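You operate a simulated robot arm through the tools that you are given. There is no shell and no other tool. Be economical: measure what you need, move in short steps, check, and stop when the job is done.

Carry out the task below with a simulated robot arm. There is one attempt and no reset: what you move stays moved.

Task
Plug the outlet, then set the line and pressure the white card shows.
Fine: free the valve latch and open the main valve; the fault lamp must stay dark.

The check looks at the end state, three seconds after you hand in, the way a careful person would. Anything else that was tipped, shoved, dropped, spilled or broken makes it a failure.

Robot
A 6-joint arm with a two-finger parallel gripper, fixed in place. Base frame: the origin is at the foot of the arm, x ahead of it, y to its left, z up. Units: mm, rad, N and s.
With the tool pointing down near the work surface it reaches from about 240 to 640 mm from the base axis. Its first joint turns from -1.152 to 1.152 rad. Payload 2.7 kg.
The TCP is the grasp point between the finger pads, 23 mm short of the fingertips. In the tool frame z runs along the fingers and y along their closing line. The gripper opens to 94 mm. The fingers are 38 mm wide and 10 mm thick; the gripper's body (54 by 96 mm) begins 39 mm behind the TCP.
Orientation is told as [roll, pitch, yaw] about the base's x, y, z axes, in that order, counted from this pose: with the fingers straight down and closing along the base's y, the tool's x points along the base's -x, its y along +y and its z along -z.

Tools
- The arm moves only by the tool step_arm. Its argument "steps" is a list of rows, each a list of 3 entries, a list of its own where there are three numbers: the shift along the base's x, y, z in units of 50 mm (1.0 is 50 mm), then the turn, a rotation vector about the base's x, y, z in units of 8 degrees (1.0 is 8 degrees), then the closure, from 0 (fully open) to 1 (shut). In form: [[[x, y, z], [rx, ry, rz], claw], ...]. A call has 1 to 20 rows; each row shifts and turns the commanded pose from where the row before left it. A call with a number of a shift or a turn outside -1 to 1 is refused whole. Each row takes 0.2 s and may step no farther than 50 mm and 0.15 rad from the row before; otherwise, or with a gripper value out of range, the whole call is refused. Where a pose cannot be reached the arm comes as near as it can. A force on the tool above 40 N (or 10 N above the force at the start of the call, whichever is more), or a blocked arm, ends the call early, and 0.2 s more pass. The fingers move at their own pace (about 45 mm/s each) and stop on an object; they squeeze with about 20 N. The grip force told is the motor's: it shows also when the fingers shut on nothing. Time passes only in rows, and 0.2 s behind the last, so rows that do not move let the fingers close. The reply holds the time, the measured pose of the TCP, the force on the tool along the base axes, the opening and the grip force, in the units named above and with some noise, with the torque about the TCP (base axes, N m) and any sound that the robot's microphone picked up.
- Cameras (640 x 400 px; columns grow to the right, rows downward): "scene" is fixed at [81.9, -426.4, 1395.7]; the picture's right is [0.74, -0.67, 0.00], its down [-0.37, -0.40, -0.84] and it looks along [0.56, 0.62, -0.55] (base axes); focal length 323 px, centre (320, 200). "wrist" rides on the gripper at [86, 16, -74] in the tool frame; the picture's right is [-0.18, 0.98, 0.00], its down [-0.58, -0.11, -0.81] and it looks along [-0.79, -0.15, 0.59] (tool axes); focal length 243 px, centre (320, 200). There is no depth. A picture from a camera that has moved, and an enlarged one, comes with that camera's place and axes in the base frame and with its lens. The place of the scene camera against the robot may be out by one fixed shift of up to 12 mm in any direction.
- camera(camera): a new picture of that camera. It takes no simulated time.
- zoom(camera, box): a new picture of the part [left, top, right, bottom] of that camera's present view, enlarged. It takes no simulated time.
- finish_job(): hands the job in; it is judged then, once.

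Go step by step. Nothing tells you positions but the pictures and the camera data: compare them with the known pose of the tool, close in by small moves and look again before you grip or let go. The budget is 120 turns and 84 pictures, counting those below and the enlarged ones. Unless the task says otherwise, let go and move clear before handing in, and close with one line.

The tools are called after "Call:" as a command line: name --argument value ..., lists and objects as JSON in quotes. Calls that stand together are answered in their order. step_arm: Moves the arm, as the interface text tells. Its arguments: {"type":"object","properties":{"steps":{"type":"array","items":{"type":"array"}}},"required":["steps"]} The other tools are called the same way: camera (camera) takes a picture; zoom (camera, box) takes an enlarged picture of a part of a camera's view; finish_job () hands the job in.

At the start:

```text
time_s: 0.0
tcp_pos: [397.5, 124.1, 1228.7]
tcp_rot: [0.0, 0.0, 0.002]
contact_force: [-0.3, 0.0, 0.4]
wrist_torque: [-0.02, -0.03, -0.02]
gripper_width: 94.2
finger_force: 0.0
```

scene: 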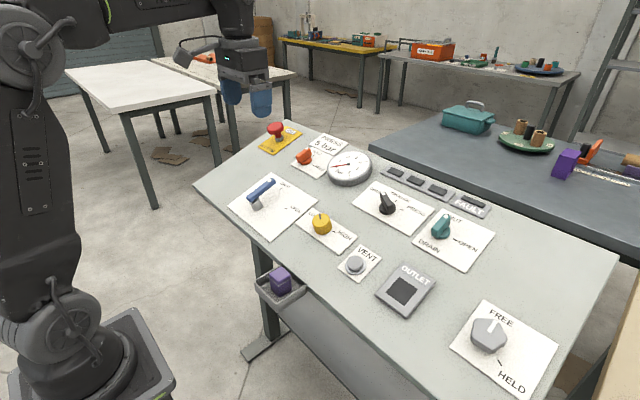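
wrist: 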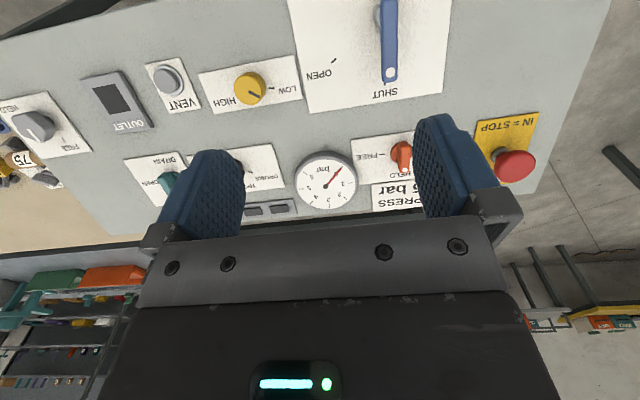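

I see a sloped panel with a main valve lever (blue), selectors, a gauge, an outlet socket, and a purple plug in a tray at the front edge. I'll zoom in to read the labels before moving.

Call:
zoom --camera "scene" --box '[220, 110, 400, 222]'

Call:
zoom --camera "scene" --box '[340, 150, 500, 250]'

Call:
zoom --camera "scene" --box '[240, 220, 460, 357]'

Call:
zoom --camera "wrist" --box '[280, 60, 560, 235]'

```text
3.56 times, centred on (310, 166) of scene
camera zoom: at [81.9, -426.4, 1395.7], right [0.74, -0.67, 0.0], down [-0.37, -0.4, -0.84], along [0.56, 0.62, -0.55], focal length 1150 px, centre (356, 321)
```

zoom: 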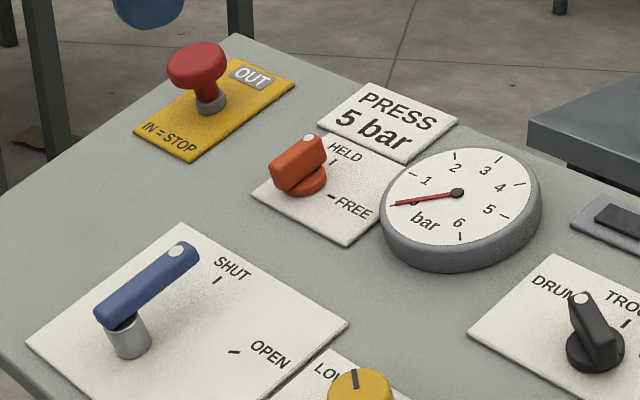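

```text
4.00 times, centred on (420, 200) of scene
camera zoom: at [81.9, -426.4, 1395.7], right [0.74, -0.67, 0.0], down [-0.37, -0.4, -0.84], along [0.56, 0.62, -0.55], focal length 1294 px, centre (-80, 200)
```

zoom: 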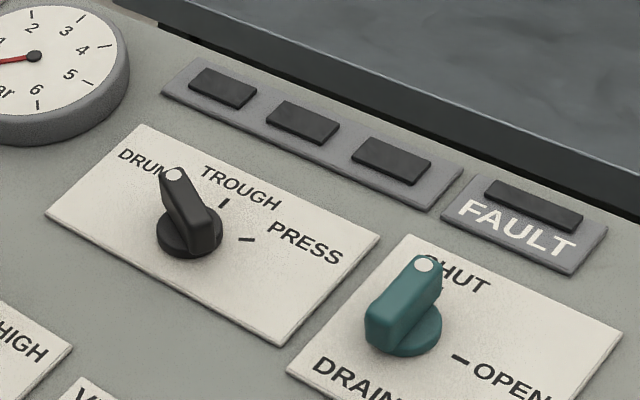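

```text
2.91 times, centred on (350, 288) of scene
camera zoom: at [81.9, -426.4, 1395.7], right [0.74, -0.67, 0.0], down [-0.37, -0.4, -0.84], along [0.56, 0.62, -0.55], focal length 941 px, centre (233, -58)
```

zoom: 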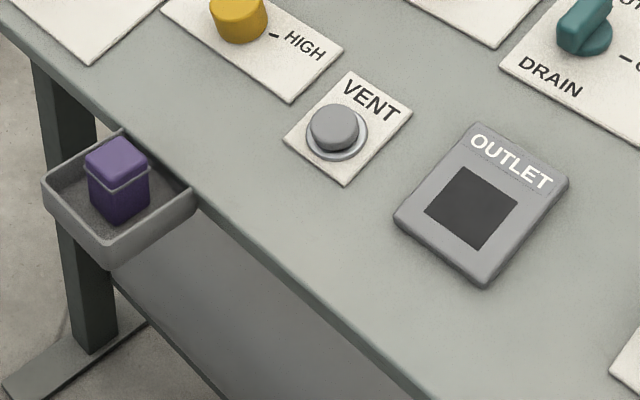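

```text
2.29 times, centred on (420, 148) of wrist
camera zoom: at [309.7, 138.3, 1303.8], right [0.18, 0.98, 0.0], down [0.58, -0.11, 0.81], along [0.79, -0.15, -0.59], focal length 555 px, centre (91, 320)
```

zoom: 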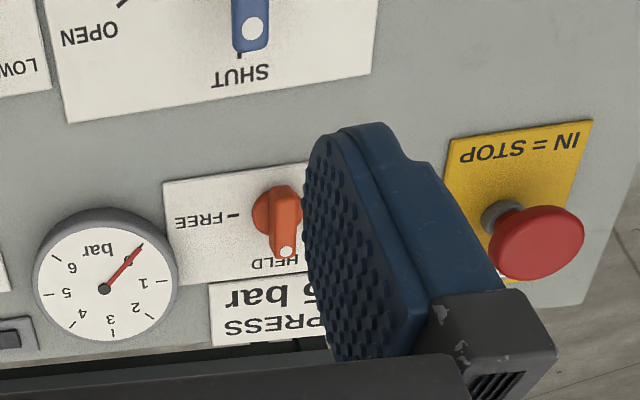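

The card reads PRESS, 5 bar. Rough triangulation puts the outlet near (464,-226,940) and the gauge near (648,85,1012), so the panel slopes up away from the base at about 20°. I'll check the grey knob and the yellow knob next.

Call:
zoom --camera "scene" --box '[430, 290, 590, 400]'

Call:
zoom --camera "wrist" --box '[0, 60, 220, 215]'

Call:
zoom --camera "wrist" --box '[140, 0, 460, 200]'

```text
3.64 times, centred on (510, 345) of scene
camera zoom: at [81.9, -426.4, 1395.7], right [0.74, -0.67, 0.0], down [-0.37, -0.4, -0.84], along [0.56, 0.62, -0.55], focal length 1176 px, centre (-371, -327)
```

zoom: 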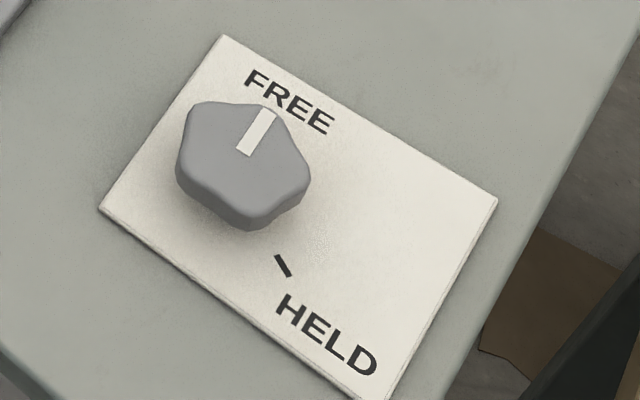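

```text
2.58 times, centred on (110, 138) of wrist
camera zoom: at [309.7, 138.3, 1303.8], right [0.18, 0.98, 0.0], down [0.58, -0.11, 0.81], along [0.79, -0.15, -0.59], focal length 626 px, centre (862, 361)
```

zoom: 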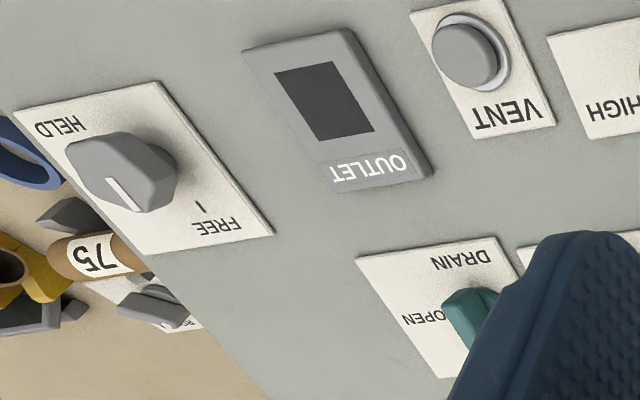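

```text
2.00 times, centred on (300, 100) of wrist
camera zoom: at [309.7, 138.3, 1303.8], right [0.18, 0.98, 0.0], down [0.58, -0.11, 0.81], along [0.79, -0.15, -0.59], focal length 485 px, centre (360, 400)
```

zoom: 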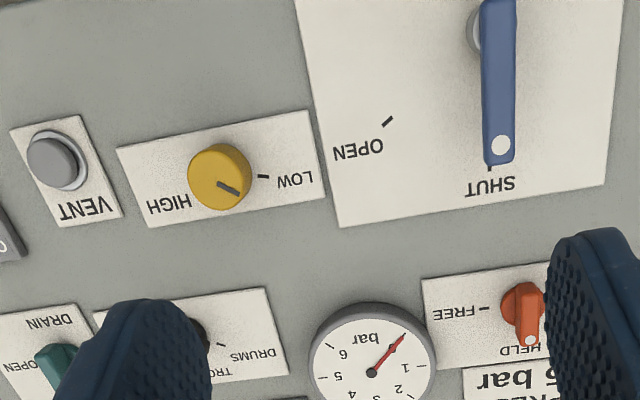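

The orange latch is HELD, while the grey knob already points to FREE and can stay as it is. I'll move back and down to get a wrist view of the plug in its tray.

Call:
step_arm --steps '[[[-0.36, -0.41, -0.5], [0, 0, 0], 0], [[-0.36, -0.41, -0.5], [0, 0, 0], 0], [[-0.36, -0.41, -0.5], [0, 0, 0], 0], [[-0.36, -0.41, -0.5], [0, 0, 0], 0], [[-0.36, -0.41, -0.5], [0, 0, 0], 0], [[-0.36, -0.41, -0.5], [0, 0, 0], 0]]'

Call:
camera --camera "wrist"

Call:
camera --camera "scene"

```text
time_s: 1.4
tcp_pos: [288.0, -0.6, 1077.6]
tcp_rot: [0.001, -0.002, 0.001]
contact_force: [0.5, 0.9, 0.2]
wrist_torque: [-0.02, 0.0, 0.02]
gripper_width: 94.0
finger_force: 0.0
```

```text
74 pictures are left
camera wrist: at [201.0, 15.0, 1153.4], right [0.18, 0.98, 0.0], down [0.58, -0.11, 0.81], along [0.79, -0.15, -0.59], focal length 243 px, centre (320, 200)
```

wrist: 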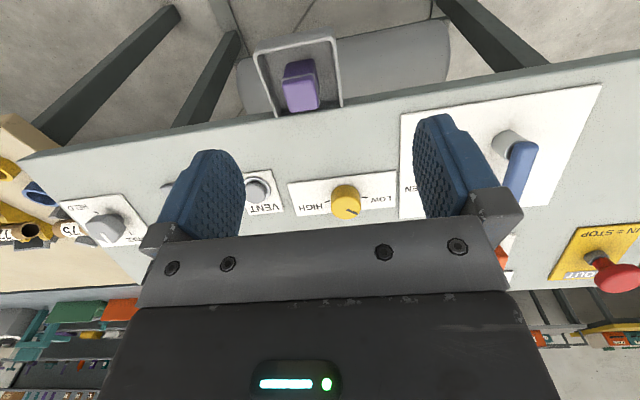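

```text
73 pictures are left
```

scene: 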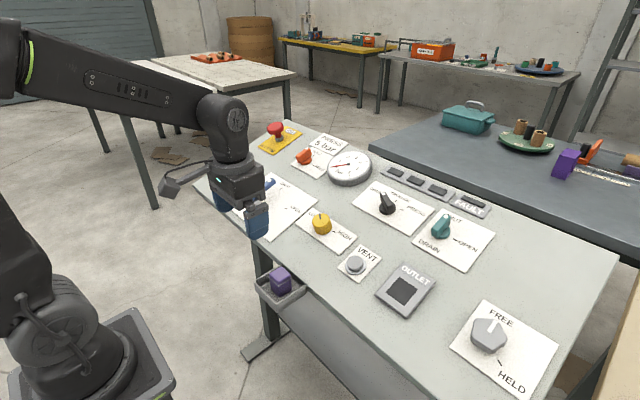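

Call:
zoom --camera "wrist" --box '[220, 20, 380, 120]'

Call:
zoom --camera "scene" --box '[240, 250, 320, 310]'

Call:
zoom --camera "wrist" --box '[20, 50, 620, 270]'

```text
4.00 times, centred on (300, 70) of wrist
camera zoom: at [201.0, 15.0, 1153.4], right [0.18, 0.98, 0.0], down [0.58, -0.11, 0.81], along [0.79, -0.15, -0.59], focal length 970 px, centre (400, 720)
```

zoom: 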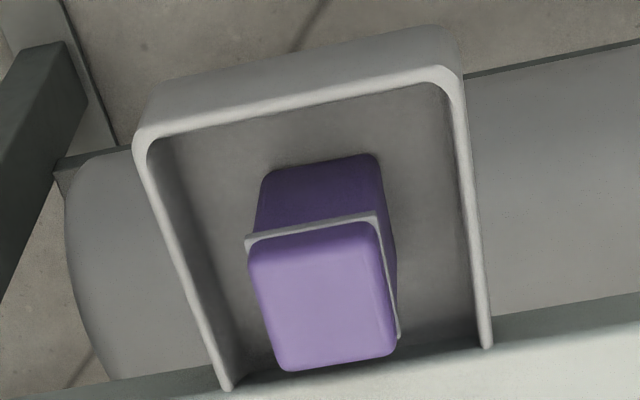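

```text
6.67 times, centred on (280, 280) of scene
camera zoom: at [81.9, -426.4, 1395.7], right [0.74, -0.67, 0.0], down [-0.37, -0.4, -0.84], along [0.56, 0.62, -0.55], focal length 2156 px, centre (587, -333)
```

zoom: 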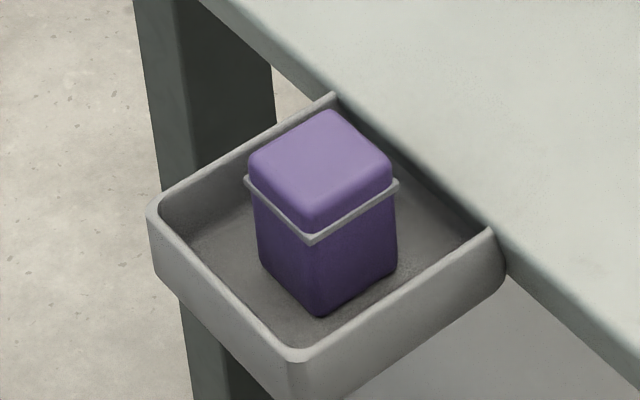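

```text
1.07 times, centred on (320, 160) of wrist (not enlarged: the box is as wide or as high as the picture)
camera zoom: at [201.0, 15.0, 1153.4], right [0.18, 0.98, 0.0], down [0.58, -0.11, 0.81], along [0.79, -0.15, -0.59], focal length 259 px, centre (320, 243)
```

zoom: 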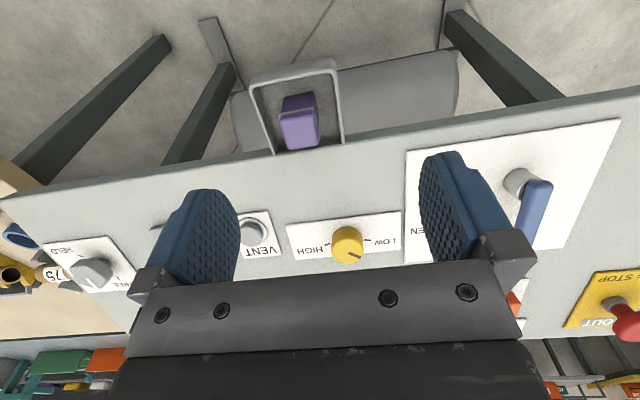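

The plug stands upright in the tray with its top centre near (331,-29,918). It has a light cap, a ridge and a dark body, and is about 30 mm square. I'll hover above it with the fingers partly closed and then re-measure.

Call:
step_arm --steps '[[[0.2, -0.19, -0.6], [0, 0, 0], 0.36], [[0.2, -0.19, -0.6], [0, 0, 0], 0.36], [[0.2, -0.19, -0.6], [0, 0, 0], 0.36]]'

Call:
camera --camera "wrist"

Call:
zoom --camera "scene" --box '[220, 200, 360, 310]'

```text
time_s: 2.2
tcp_pos: [319.5, -29.8, 988.1]
tcp_rot: [0.0, -0.001, 0.003]
contact_force: [-0.1, -0.3, -0.3]
wrist_torque: [0.0, -0.01, 0.04]
gripper_width: 60.3
finger_force: 0.1
```

```text
69 pictures are left
camera wrist: at [232.1, -13.8, 1063.4], right [0.18, 0.98, 0.0], down [0.58, -0.11, 0.81], along [0.79, -0.15, -0.59], focal length 243 px, centre (320, 200)
```

wrist: 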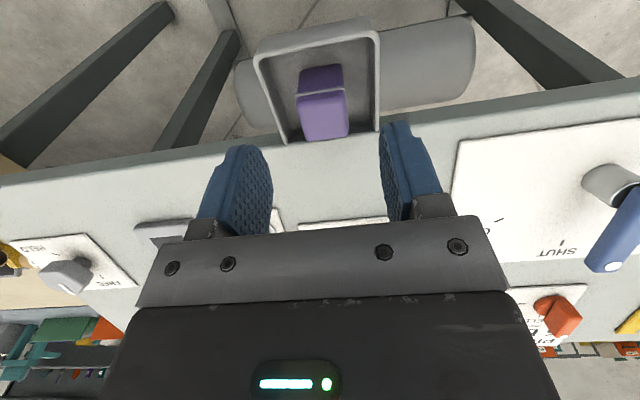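

```text
3.64 times, centred on (290, 255) of scene
camera zoom: at [81.9, -426.4, 1395.7], right [0.74, -0.67, 0.0], down [-0.37, -0.4, -0.84], along [0.56, 0.62, -0.55], focal length 1176 px, centre (429, 0)
```

zoom: 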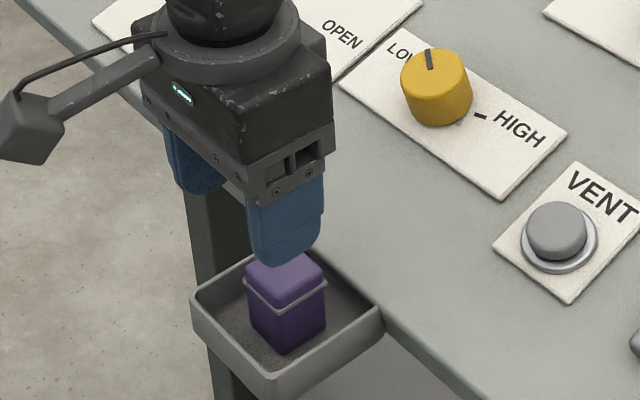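

The fingers straddle the plug in y, and x needs about +13 mm. I'll descend to just above the top and look again.

Call:
step_arm --steps '[[[0.27, -0.02, -0.3], [0, 0, 0], 0.4], [[0, 0, -0.5], [0, 0, 0], 0.4]]'

Call:
camera --camera "wrist"

Call:
zoom --camera "scene" --box '[235, 240, 325, 300]'

```text
time_s: 2.8
tcp_pos: [332.6, -30.3, 948.0]
tcp_rot: [0.002, 0.0, 0.003]
contact_force: [0.2, -1.1, -0.2]
wrist_torque: [0.02, 0.01, 0.01]
gripper_width: 56.6
finger_force: 0.0
```

```text
67 pictures are left
camera wrist: at [245.6, -14.3, 1022.9], right [0.18, 0.98, 0.0], down [0.58, -0.11, 0.81], along [0.79, -0.15, -0.59], focal length 243 px, centre (320, 200)
```

wrist: 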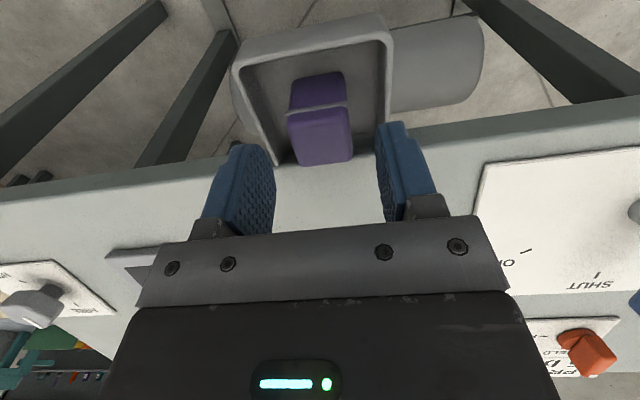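

```text
6.67 times, centred on (280, 270) of scene
camera zoom: at [81.9, -426.4, 1395.7], right [0.74, -0.67, 0.0], down [-0.37, -0.4, -0.84], along [0.56, 0.62, -0.55], focal length 2156 px, centre (587, -267)
```

zoom: 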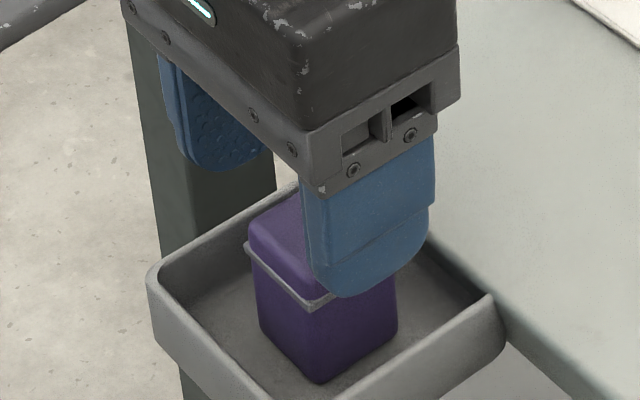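

The fingertips are just above the cap and aligned. I'll descend another 20 mm and check the tips against the ridge.

Call:
step_arm --steps '[[[0.04, 0, -0.4], [0, 0, 0], 0.42]]'

Call:
zoom --camera "wrist" --box '[220, 60, 420, 220]'

Call:
zoom --camera "scene" --box '[235, 240, 325, 300]'

```text
time_s: 3.2
tcp_pos: [335.4, -30.0, 927.9]
tcp_rot: [0.001, 0.0, 0.002]
contact_force: [1.2, 0.3, -0.3]
wrist_torque: [-0.03, -0.03, 0.03]
gripper_width: 54.8
finger_force: 0.1
```

```text
2.50 times, centred on (320, 140) of wrist
camera zoom: at [247.7, -14.1, 1002.7], right [0.18, 0.98, 0.0], down [0.58, -0.11, 0.81], along [0.79, -0.15, -0.59], focal length 606 px, centre (320, 350)
```

zoom: 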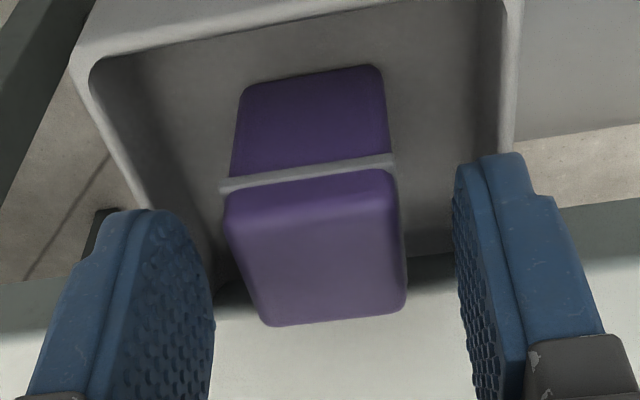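

```text
6.67 times, centred on (280, 270) of scene
camera zoom: at [81.9, -426.4, 1395.7], right [0.74, -0.67, 0.0], down [-0.37, -0.4, -0.84], along [0.56, 0.62, -0.55], focal length 2156 px, centre (587, -267)
```

zoom: 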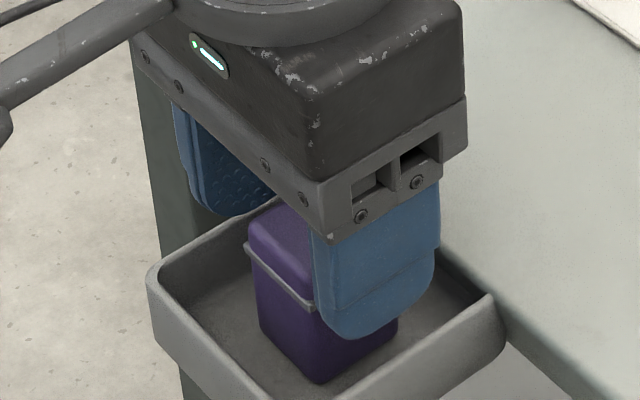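

The tips are now about 9 mm below the ridge, and that would foul the outlet face later. I'll raise 10 mm so that only the cap is held, then close.

Call:
step_arm --steps '[[[-0.02, 0, 0.18], [0, 0, 0], 0.42], [[0, 0, 0], [0, 0, 0], 0.6], [[0, 0, 0], [0, 0, 0], 0.75], [[0, 0, 0], [0, 0, 0], 0.9], [[0, 0, 0], [0, 0, 0], 1.0], [[0, 0, 0], [0, 0, 0], 1.0]]'

Call:
zoom --camera "wrist" --box '[220, 60, 420, 220]'

Call:
zoom --camera "scene" --box '[235, 240, 325, 300]'

```text
time_s: 4.6
tcp_pos: [334.0, -30.1, 936.1]
tcp_rot: [-0.002, 0.001, 0.002]
contact_force: [0.4, 0.1, -0.7]
wrist_torque: [0.04, 0.0, 0.03]
gripper_width: 33.2
finger_force: 20.3
```

```text
2.50 times, centred on (320, 140) of wrist
camera zoom: at [246.3, -14.2, 1012.0], right [0.18, 0.98, 0.0], down [0.58, -0.11, 0.81], along [0.79, -0.15, -0.59], focal length 606 px, centre (320, 350)
```

zoom: 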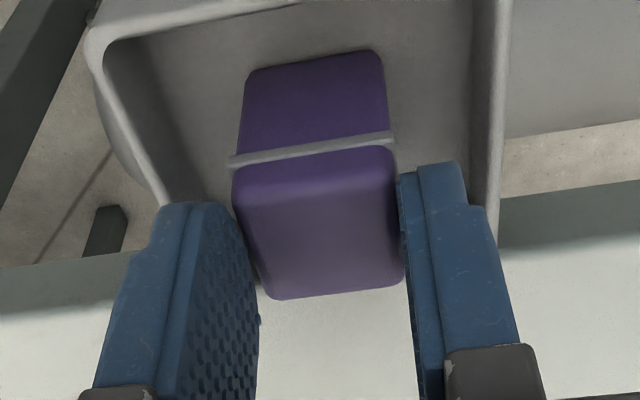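

```text
6.67 times, centred on (280, 270) of scene
camera zoom: at [81.9, -426.4, 1395.7], right [0.74, -0.67, 0.0], down [-0.37, -0.4, -0.84], along [0.56, 0.62, -0.55], focal length 2156 px, centre (587, -267)
```

zoom: 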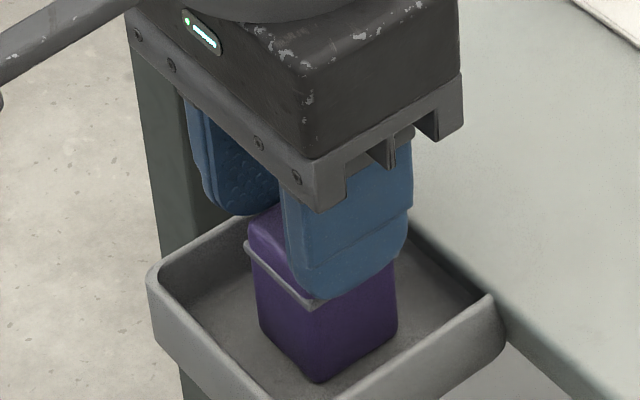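

The cap is gripped at 33 mm wide with the tips at the ridge. I'll lift straight up and check that it is held.

Call:
step_arm --steps '[[[0, 0, 0.3], [0, 0, 0], 1.0], [[0, 0, 0.6], [0, 0, 0], 1.0], [[0, 0, 0.8], [0, 0, 0], 1.0], [[0, 0, 0.8], [0, 0, 0], 1.0]]'

Call:
camera --camera "wrist"

Call:
zoom --camera "scene" --box '[340, 240, 460, 330]'

```text
time_s: 5.6
tcp_pos: [334.1, -29.7, 1063.1]
tcp_rot: [0.001, -0.001, 0.001]
contact_force: [0.4, 0.6, -0.1]
wrist_torque: [0.0, 0.02, 0.0]
gripper_width: 0.0
finger_force: 20.0
```

```text
61 pictures are left
camera wrist: at [246.8, -14.4, 1138.3], right [0.18, 0.98, 0.0], down [0.58, -0.11, 0.81], along [0.79, -0.15, -0.59], focal length 243 px, centre (320, 200)
```

wrist: 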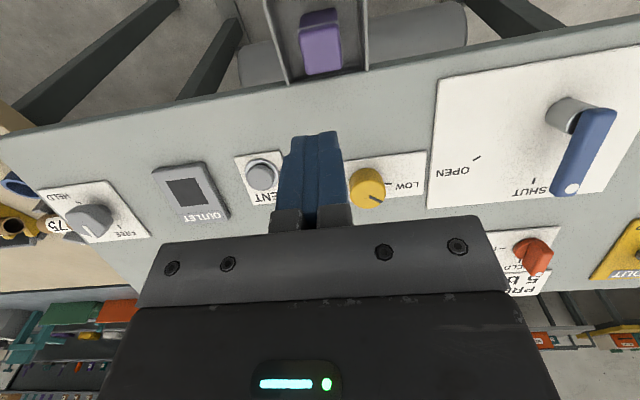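

```text
4.44 times, centred on (400, 285) of scene
camera zoom: at [81.9, -426.4, 1395.7], right [0.74, -0.67, 0.0], down [-0.37, -0.4, -0.84], along [0.56, 0.62, -0.55], focal length 1438 px, centre (-36, -178)
```

zoom: 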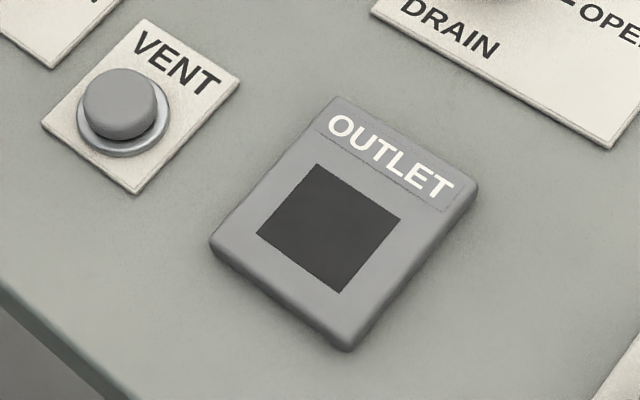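

The cap slipped out and the plug is still in the tray, so the grip must be deeper, across the ridge. I can insert most of the way and then press it home with closed fingers. I'll check the plug's pose after opening.

Call:
step_arm --steps '[[[0, 0, -0.6], [0, 0, 0], 0.5], [[0, 0, -0.6], [0, 0, 0], 0.42], [[0, 0, -0.6], [0, 0, 0], 0.42], [[0, 0, -0.3], [0, 0, 0], 0.42]]'

Call:
zoom --camera "wrist" --box '[220, 60, 420, 220]'

Call:
zoom --camera "scene" --box '[235, 240, 325, 300]'

```text
time_s: 6.6
tcp_pos: [333.9, -31.0, 957.9]
tcp_rot: [-0.001, 0.0, 0.001]
contact_force: [0.3, 0.1, 2.1]
wrist_torque: [0.0, -0.02, 0.0]
gripper_width: 54.5
finger_force: 0.0
```

```text
2.50 times, centred on (320, 140) of wrist
camera zoom: at [246.4, -14.8, 1032.8], right [0.18, 0.98, 0.0], down [0.58, -0.11, 0.81], along [0.79, -0.15, -0.59], focal length 606 px, centre (320, 350)
```

zoom: 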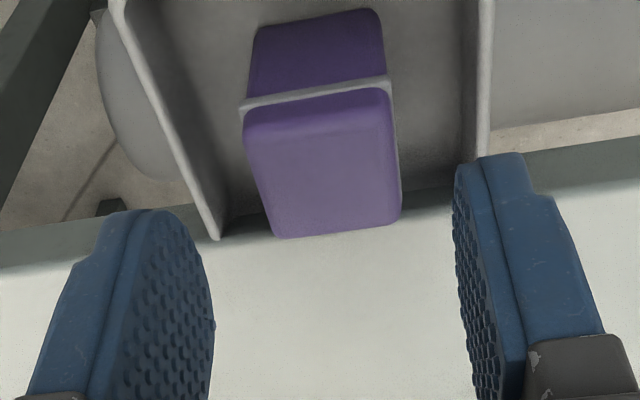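

```text
6.67 times, centred on (280, 270) of scene
camera zoom: at [81.9, -426.4, 1395.7], right [0.74, -0.67, 0.0], down [-0.37, -0.4, -0.84], along [0.56, 0.62, -0.55], focal length 2156 px, centre (587, -267)
```

zoom: 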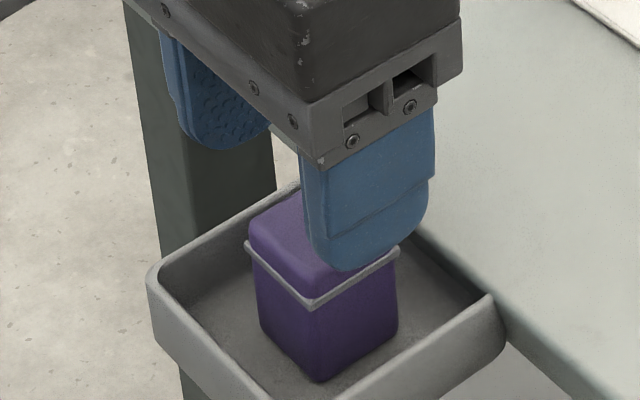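

Two-view stereo puts the ridge at about z 907–912, with the plug centred near x 337. The tips at 913 were only on the rounded cap, so I'll regrip about 7 mm deeper and lift gently.

Call:
step_arm --steps '[[[0.06, 0.01, -0.58], [0, 0, 0], 0.42], [[0, 0, 0], [0, 0, 0], 0.6], [[0, 0, 0], [0, 0, 0], 0.8], [[0, 0, 0], [0, 0, 0], 1.0], [[0, 0, 0], [0, 0, 0], 1.0], [[0, 0, 0.1], [0, 0, 0], 1.0], [[0, 0, 0.1], [0, 0, 0], 1.0]]'

Call:
zoom --camera "scene" --box '[235, 240, 325, 300]'

```text
time_s: 8.2
tcp_pos: [336.6, -28.2, 938.9]
tcp_rot: [-0.001, 0.0, 0.001]
contact_force: [-0.2, -0.7, -0.9]
wrist_torque: [0.04, 0.01, 0.0]
gripper_width: 33.7
finger_force: 19.4
```

```text
6.67 times, centred on (280, 270) of scene
camera zoom: at [81.9, -426.4, 1395.7], right [0.74, -0.67, 0.0], down [-0.37, -0.4, -0.84], along [0.56, 0.62, -0.55], focal length 2156 px, centre (587, -267)
```

zoom: 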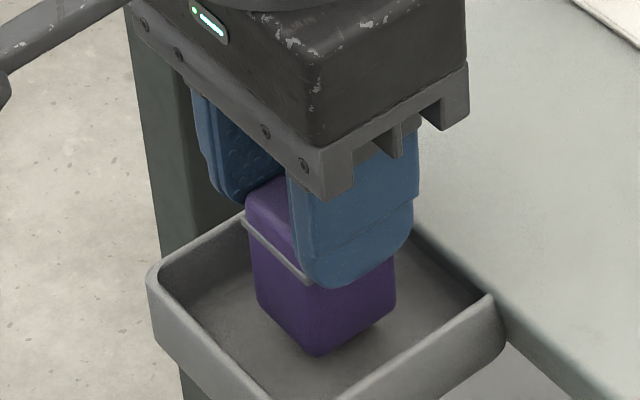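

The plug is lifted at 33.7 mm grip. The outlet hole is about 40 mm square near (466,-232,938), so I'll raise the plug, swing over, and tilt about 20° to match the panel.

Call:
step_arm --steps '[[[0, 0, 0.5], [0, 0, 0], 1.0], [[0, 0, 0.8], [0, 0, 0], 1.0], [[0, 0, 0.9], [0, 0, 0], 1.0], [[0.38, -0.8, -0.07], [0, -0.5, 0], 1.0], [[0.38, -0.8, -0.07], [0, -0.5, 0], 1.0], [[0.38, -0.8, -0.07], [0, -0.5, 0], 1.0], [[0.38, -0.8, -0.07], [0, -0.5, 0], 1.0], [[0.38, -0.8, -0.07], [0, -0.5, 0], 1.0]]'

Call:
camera --camera "wrist"

Call:
zoom --camera "scene" --box '[340, 220, 460, 330]'

```text
time_s: 10.0
tcp_pos: [430.6, -230.4, 1031.8]
tcp_rot: [-0.001, -0.351, 0.002]
contact_force: [0.3, -0.7, -0.8]
wrist_torque: [0.04, 0.0, 0.01]
gripper_width: 33.4
finger_force: 20.3
```

```text
56 pictures are left
camera wrist: at [323.6, -214.6, 1072.6], right [0.17, 0.98, 0.06], down [0.27, -0.11, 0.96], along [0.95, -0.15, -0.28], focal length 243 px, centre (320, 200)
```

wrist: 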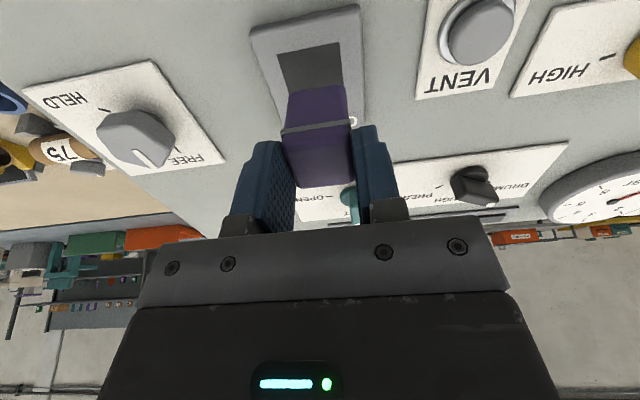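

```text
3.64 times, centred on (400, 275) of scene
camera zoom: at [81.9, -426.4, 1395.7], right [0.74, -0.67, 0.0], down [-0.37, -0.4, -0.84], along [0.56, 0.62, -0.55], focal length 1176 px, centre (29, -73)
```

zoom: 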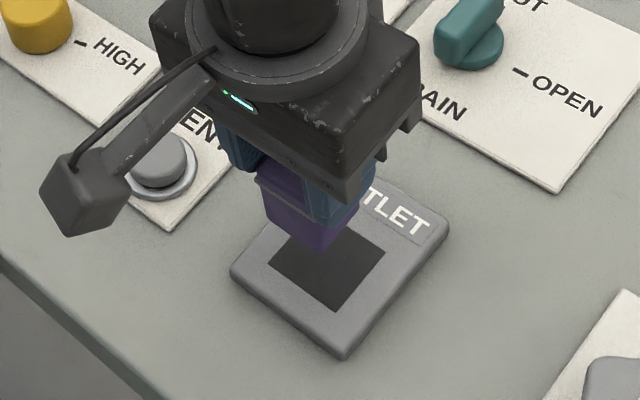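

The tilt matches the panel, and the hole centre refines to about (466,-236.5,938). I'll shift y by -6 and come down along the panel normal to just above the hole.

Call:
step_arm --steps '[[[0.02, -0.12, 0], [0, 0, 0], 1.0], [[0.12, 0, -0.33], [0, 0, 0], 1.0], [[0.12, 0, -0.33], [0, 0, 0], 1.0]]'

Call:
zoom --camera "wrist" --box '[220, 0, 420, 200]'

Call:
zoom --camera "scene" --box '[360, 240, 450, 330]'

```text
time_s: 10.8
tcp_pos: [443.7, -236.7, 999.3]
tcp_rot: [0.001, -0.351, 0.001]
contact_force: [-0.1, -0.2, -0.1]
wrist_torque: [0.0, -0.01, 0.02]
gripper_width: 33.6
finger_force: 20.5
```

```text
2.00 times, centred on (320, 100) of wrist
camera zoom: at [336.7, -220.0, 1039.5], right [0.17, 0.98, 0.06], down [0.27, -0.11, 0.96], along [0.95, -0.15, -0.28], focal length 485 px, centre (320, 400)
```

zoom: 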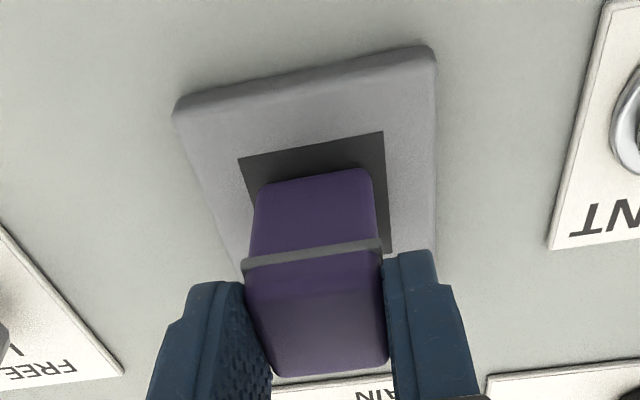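

```text
4.44 times, centred on (405, 285) of scene
camera zoom: at [81.9, -426.4, 1395.7], right [0.74, -0.67, 0.0], down [-0.37, -0.4, -0.84], along [0.56, 0.62, -0.55], focal length 1438 px, centre (-58, -178)
```

zoom: 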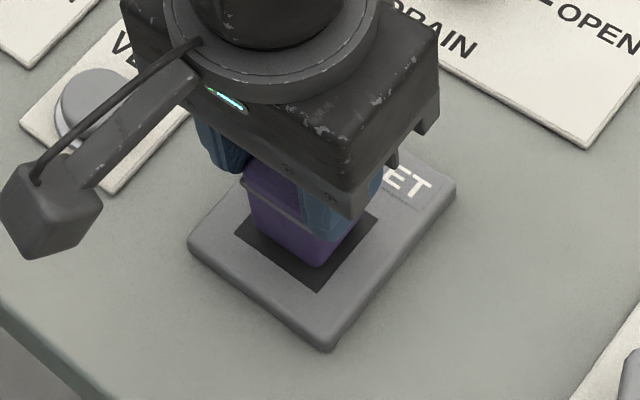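

The plug is aligned with the hole, needing only about +1.2 mm in y. I'll lower it along the normal in small steps and watch the force.

Call:
step_arm --steps '[[[0.008, 0.024, 0], [0, 0, 0], 1.0], [[0.068, 0, -0.188], [0, 0, 0], 1.0], [[0.068, 0, -0.188], [0, 0, 0], 1.0], [[0.034, 0, -0.094], [0, 0, 0], 1.0]]'

Call:
zoom --camera "wrist" --box '[220, 0, 420, 200]'

Call:
zoom --camera "scene" --box '[360, 240, 450, 330]'

```text
time_s: 11.8
tcp_pos: [454.3, -236.0, 975.0]
tcp_rot: [-0.002, -0.354, 0.002]
contact_force: [0.0, -10.4, 15.3]
wrist_torque: [-0.07, -0.08, -0.06]
gripper_width: 33.8
finger_force: 20.2
heard: snap
```

```text
2.00 times, centred on (320, 100) of wrist
camera zoom: at [346.2, -219.2, 1016.2], right [0.17, 0.98, 0.06], down [0.27, -0.11, 0.96], along [0.95, -0.15, -0.28], focal length 485 px, centre (320, 400)
```

zoom: 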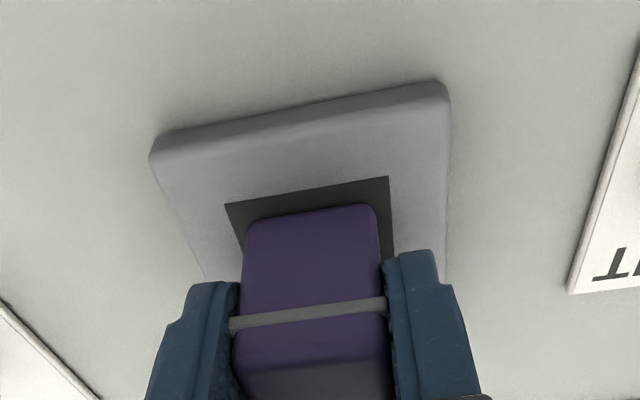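

```text
4.44 times, centred on (405, 285) of scene
camera zoom: at [81.7, -426.6, 1395.6], right [0.74, -0.67, 0.0], down [-0.37, -0.4, -0.84], along [0.56, 0.62, -0.55], focal length 1438 px, centre (-58, -178)
```

zoom: 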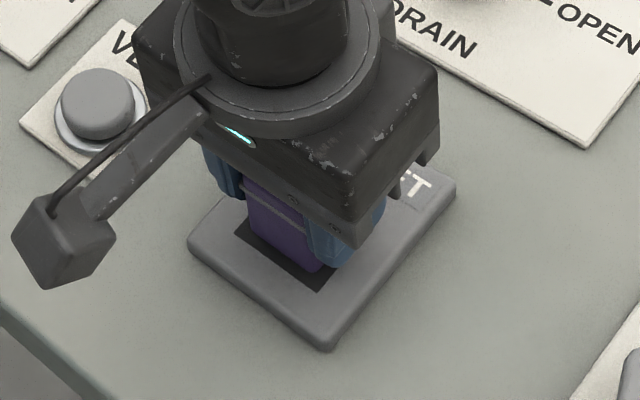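

I heard a snap, but the plug also slid upward in the grip by about 10 mm. I'll take a closer look before pushing any further.

Call:
zoom --camera "scene" --box '[385, 265, 430, 310]'

Call:
camera --camera "scene"

```text
8.89 times, centred on (408, 288) of scene
camera zoom: at [81.7, -426.6, 1395.6], right [0.74, -0.67, 0.0], down [-0.37, -0.4, -0.84], along [0.56, 0.62, -0.55], focal length 2875 px, centre (-458, -578)
```

zoom: 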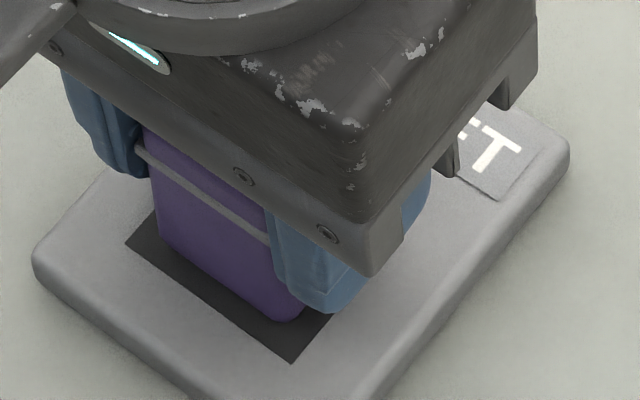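

```text
49 pictures are left
```

scene: 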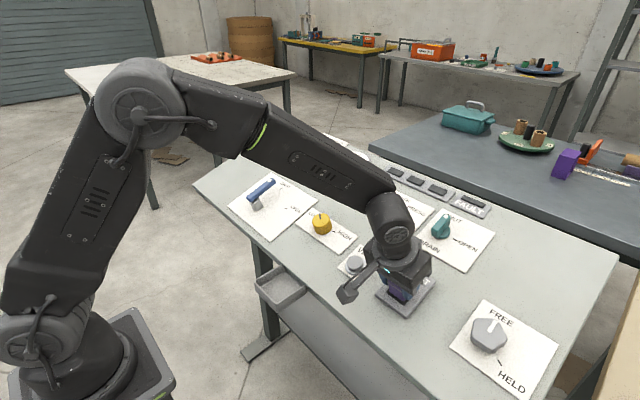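

The plug sits centred on the dark square, and the snap suggests it seated. I'll push about 6 mm further to confirm that it bottoms out.

Call:
step_arm --steps '[[[0.02, 0, -0.056], [0, 0, 0], 1.0], [[0.02, 0, -0.056], [0, 0, 0], 1.0]]'

Call:
zoom --camera "wrist" --box '[220, 0, 420, 200]'

```text
time_s: 12.4
tcp_pos: [455.2, -234.9, 969.0]
tcp_rot: [-0.002, -0.351, -0.001]
contact_force: [-5.8, -14.6, 13.7]
wrist_torque: [-0.06, -0.02, -0.06]
gripper_width: 33.9
finger_force: 19.9
```

```text
2.00 times, centred on (320, 100) of wrist
camera zoom: at [347.4, -219.3, 1010.2], right [0.17, 0.98, 0.06], down [0.27, -0.11, 0.96], along [0.95, -0.15, -0.28], focal length 485 px, centre (320, 400)
```

zoom: 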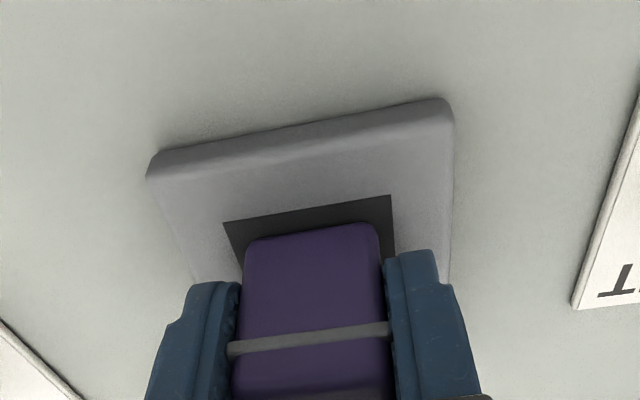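

The fingers slide over the plug while it stays rigidly in place, and lateral force confirms that it is held. I'll release it and back off along the normal.

Call:
step_arm --steps '[[[0, 0, 0], [0, 0, 0], 0.8], [[0, 0, 0], [0, 0, 0], 0.5], [[0, 0, 0], [0, 0, 0], 0.3], [[-0.1, 0, 0.3], [0, 0, 0], 0.3], [[-0.25, 0, 0.7], [0, 0, 0], 0.3], [[-0.3, 0, 0.8], [0, 0, 0], 0.3]]'

Call:
camera --camera "wrist"

Call:
zoom --camera "scene" --box '[340, 150, 500, 330]'

```text
time_s: 13.8
tcp_pos: [423.3, -233.8, 1060.0]
tcp_rot: [0.003, -0.349, 0.001]
contact_force: [0.8, 0.2, 0.5]
wrist_torque: [0.0, 0.03, 0.0]
gripper_width: 65.9
finger_force: 0.0
```

```text
47 pictures are left
camera wrist: at [315.3, -218.6, 1100.7], right [0.17, 0.98, 0.06], down [0.27, -0.11, 0.96], along [0.95, -0.15, -0.29], focal length 243 px, centre (320, 200)
```

wrist: 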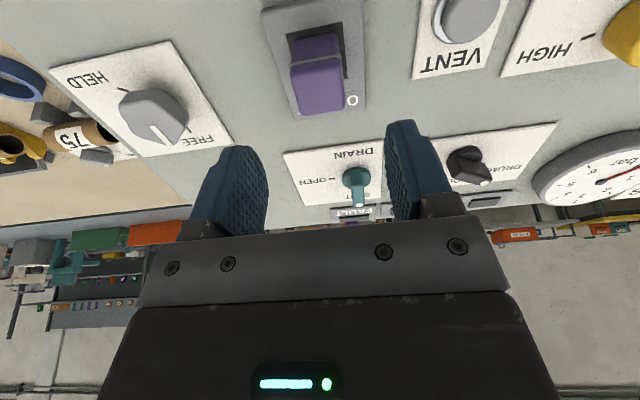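

```text
2.22 times, centred on (420, 240) of scene
camera zoom: at [81.9, -426.4, 1395.7], right [0.74, -0.67, 0.0], down [-0.37, -0.4, -0.84], along [0.56, 0.62, -0.55], focal length 719 px, centre (98, 111)
```

zoom: 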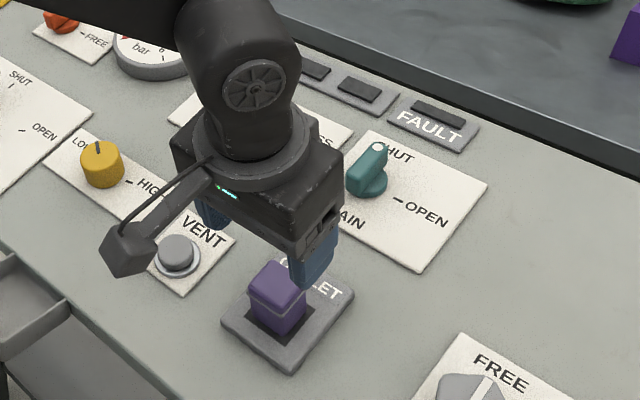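

The plug is seated on the outlet. Next is the black line selector, which I take to be near (597,-95,982), and I'll hover above it with the present tilt to measure.

Call:
step_arm --steps '[[[0.5, 0.56, 0.1], [0, 0, 0], 0.3], [[0.5, 0.56, 0.1], [0, 0, 0], 0.3], [[0.5, 0.56, 0.1], [0, 0, 0], 0.3], [[0.5, 0.56, 0.1], [0, 0, 0], 0.3], [[0.5, 0.56, 0.1], [0, 0, 0], 0.3]]'

Call:
camera --camera "wrist"

Call:
zoom --camera "scene" --box '[340, 150, 440, 250]'

```text
time_s: 15.0
tcp_pos: [547.9, -95.7, 1084.5]
tcp_rot: [0.001, -0.349, 0.001]
contact_force: [-1.0, 0.0, -0.6]
wrist_torque: [0.02, -0.02, 0.01]
gripper_width: 65.8
finger_force: 0.0
```

```text
45 pictures are left
camera wrist: at [440.7, -78.4, 1125.4], right [0.17, 0.98, 0.06], down [0.27, -0.11, 0.96], along [0.95, -0.15, -0.28], focal length 243 px, centre (320, 200)
```

wrist: 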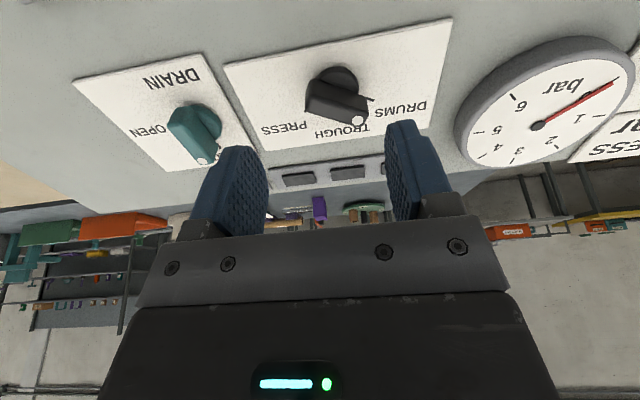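

```text
4.00 times, centred on (390, 200) of scene
camera zoom: at [81.9, -426.4, 1395.7], right [0.74, -0.67, 0.0], down [-0.37, -0.4, -0.84], along [0.56, 0.62, -0.55], focal length 1294 px, centre (40, 200)
```

zoom: 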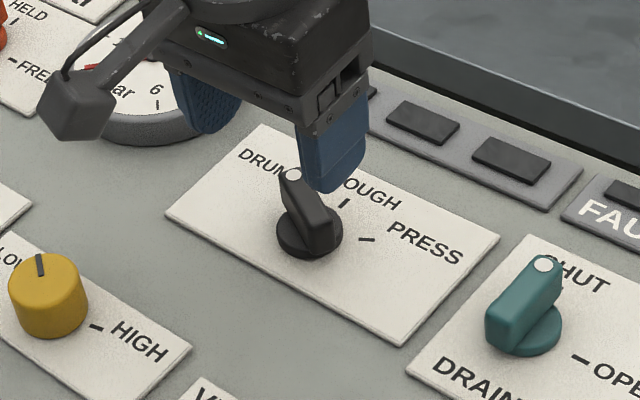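

Call:
zoom --camera "wrist" --box '[220, 20, 460, 170]'

```text
2.67 times, centred on (340, 95) of wrist
camera zoom: at [440.7, -78.4, 1125.4], right [0.17, 0.98, 0.06], down [0.27, -0.11, 0.96], along [0.95, -0.15, -0.28], focal length 647 px, centre (267, 480)
```

zoom: 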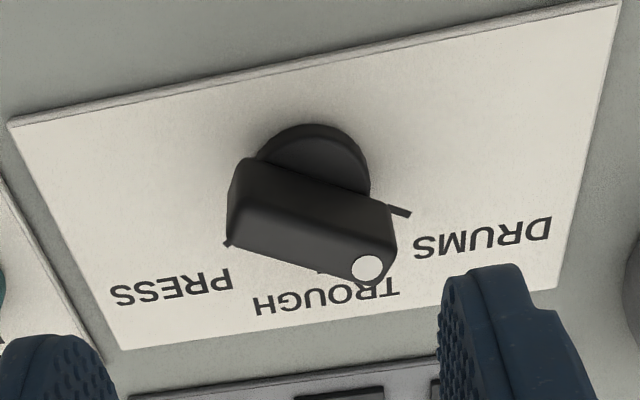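

From the wrist view the selector axis sits at about (604,-86,984), with marks at +60°, 0° and -60°, and it stands at DRUMS. I'll centre over it, turn the gripper +60° about the panel normal, and narrow the opening.

Call:
step_arm --steps '[[[0.09, 0.047, 0.03], [-0.321, 0, 0.881], 0.47], [[0.09, 0.047, 0.03], [-0.321, 0, 0.881], 0.47], [[0.09, 0.046, 0.03], [-0.321, 0, 0.881], 0.47], [[0.078, 0.046, 0.036], [-0.321, 0, 0.881], 0.47], [[0, 0, 0], [-0.321, 0, 0.881], 0.47], [[0, 0, 0], [-0.321, 0, 0.881], 0.47], [[0, 0, 0], [-0.321, 0, 0.881], 0.47], [[0, 0, 0], [-0.321, 0, 0.881], 0.47], [[0.13, 0, -0.36], [0, 0, 0], 0.47], [[0.13, 0, -0.36], [0, 0, 0], 0.47]]'

Call:
camera --camera "wrist"

Call:
zoom --camera "scene" --box '[340, 150, 440, 250]'

```text
time_s: 17.2
tcp_pos: [579.2, -84.7, 1054.3]
tcp_rot: [-0.309, -0.17, 1.076]
contact_force: [0.4, 0.0, -0.7]
wrist_torque: [-0.04, 0.01, 0.0]
gripper_width: 49.9
finger_force: 0.1
```

```text
42 pictures are left
camera wrist: at [498.6, -152.4, 1105.2], right [-0.71, 0.65, -0.26], down [0.08, 0.45, 0.89], along [0.69, 0.61, -0.38], focal length 243 px, centre (320, 200)
```

wrist: 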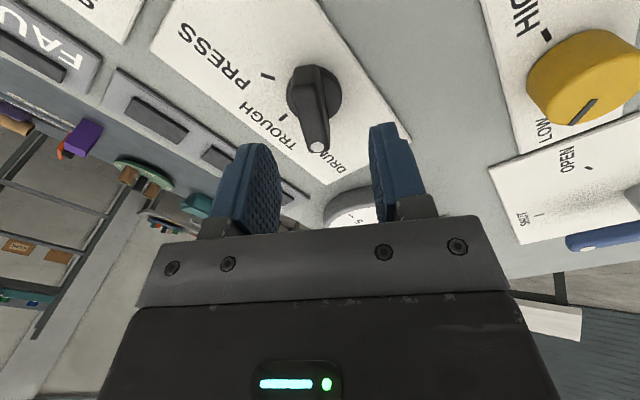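

```text
4.00 times, centred on (390, 200) of scene
camera zoom: at [81.9, -426.4, 1395.7], right [0.74, -0.67, 0.0], down [-0.37, -0.4, -0.84], along [0.56, 0.62, -0.55], focal length 1294 px, centre (40, 200)
```

zoom: 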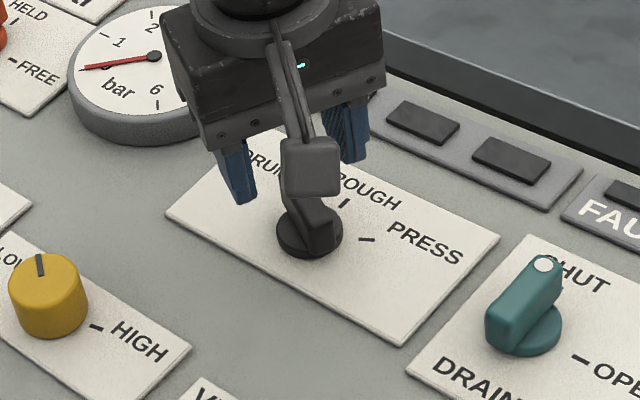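

Call:
zoom --camera "wrist" --box '[240, 50, 400, 210]'

```text
2.50 times, centred on (320, 130) of wrist
camera zoom: at [498.6, -152.4, 1105.2], right [-0.71, 0.65, -0.26], down [0.08, 0.45, 0.89], along [0.69, 0.61, -0.38], focal length 606 px, centre (320, 375)
```

zoom: 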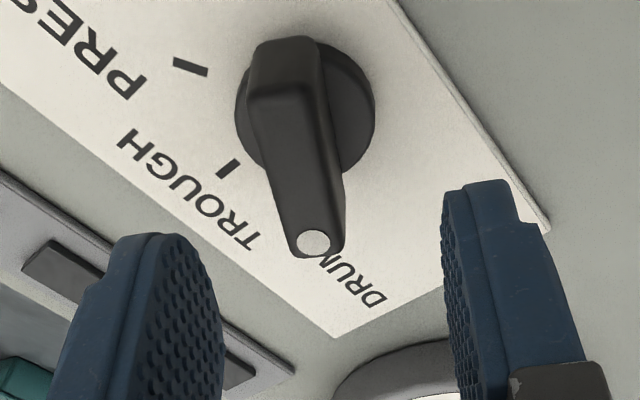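

The selector axis is about 6 mm toward -y of the tool axis. I'll correct that, descend until the fingers straddle the bar, and re-check.

Call:
step_arm --steps '[[[0, -0.126, 0], [0, 0, 0], 0.47], [[0.082, 0, -0.226], [0, 0, 0], 0.47], [[0.082, 0, -0.226], [0, 0, 0], 0.47]]'

Call:
zoom --camera "wrist" --box '[240, 50, 400, 210]'

Call:
zoom --camera "scene" --box '[350, 160, 430, 240]'

```text
time_s: 18.0
tcp_pos: [586.0, -91.2, 1031.3]
tcp_rot: [-0.307, -0.169, 1.075]
contact_force: [0.2, -0.3, 0.1]
wrist_torque: [0.0, 0.01, -0.03]
gripper_width: 49.8
finger_force: 0.1
```

```text
2.50 times, centred on (320, 130) of wrist
camera zoom: at [506.2, -158.7, 1082.7], right [-0.71, 0.65, -0.26], down [0.09, 0.45, 0.89], along [0.69, 0.61, -0.38], focal length 606 px, centre (320, 375)
```

zoom: 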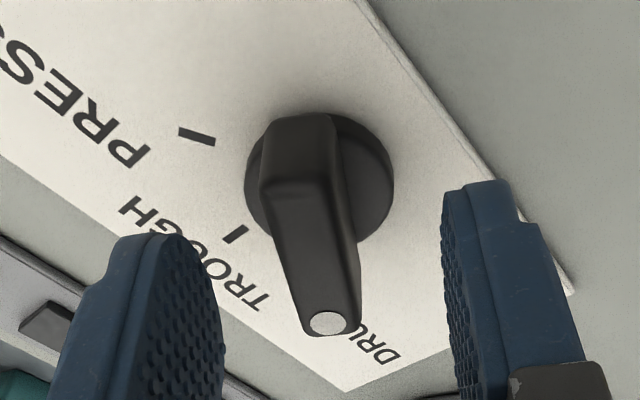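

```text
5.00 times, centred on (390, 200) of scene
camera zoom: at [81.9, -426.4, 1395.7], right [0.74, -0.67, 0.0], down [-0.37, -0.4, -0.84], along [0.56, 0.62, -0.55], focal length 1617 px, centre (-30, 200)
```

zoom: 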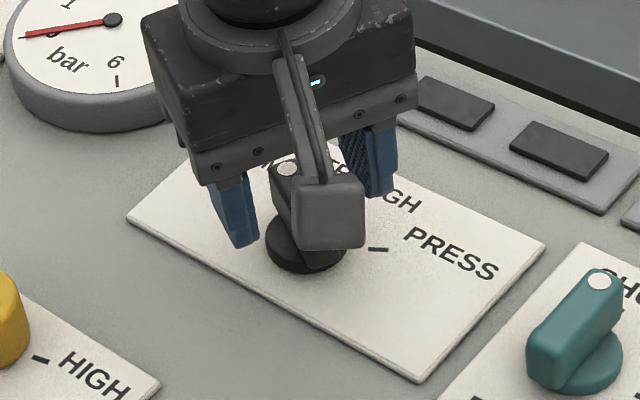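

Well centred. I'll descend 14 mm more and grip the bar.

Call:
step_arm --steps '[[[0.05, 0, -0.13], [0, 0, 0], 0.47], [[0.046, 0, -0.133], [0, 0, 0], 0.47], [[0, 0, 0], [0, 0, 0], 0.7], [[0, 0, 0], [0, 0, 0], 0.9], [[0, 0, 0], [0, 0, 0], 1.0], [[0, 0, 0], [0, 0, 0], 1.0]]'

Call:
zoom --camera "wrist" --box '[240, 80, 400, 240]'

```text
time_s: 19.4
tcp_pos: [592.6, -92.6, 1020.6]
tcp_rot: [-0.313, -0.172, 1.076]
contact_force: [24.3, -10.3, 0.0]
wrist_torque: [0.14, 0.08, -0.2]
gripper_width: 16.3
finger_force: 45.6
```

```text
2.50 times, centred on (320, 160) of wrist
camera zoom: at [512.2, -159.8, 1070.4], right [-0.71, 0.65, -0.27], down [0.08, 0.45, 0.89], along [0.7, 0.61, -0.37], focal length 606 px, centre (320, 300)
```

zoom: 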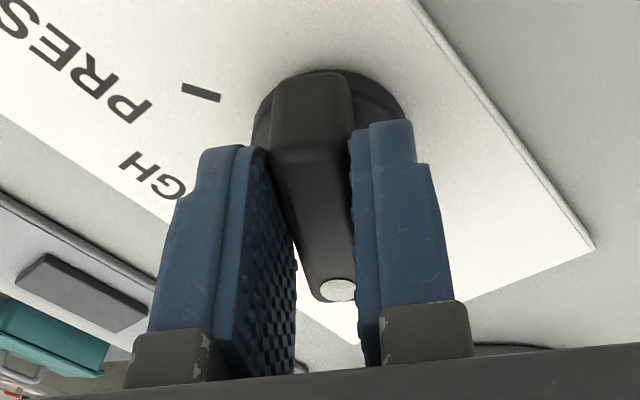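

The bar is gripped with some side load. I'll relieve it by shifting about 3 mm, then start turning clockwise.

Call:
step_arm --steps '[[[0.05, -0.03, 0.02], [0, 0, 0], 1.0], [[0, 0, 0], [0, 0, 0], 1.0]]'

```text
time_s: 20.0
tcp_pos: [592.8, -92.3, 1019.4]
tcp_rot: [-0.303, -0.171, 1.075]
contact_force: [-2.7, -5.8, 9.7]
wrist_torque: [1.38, -0.2, 0.31]
gripper_width: 16.0
finger_force: 45.2
```

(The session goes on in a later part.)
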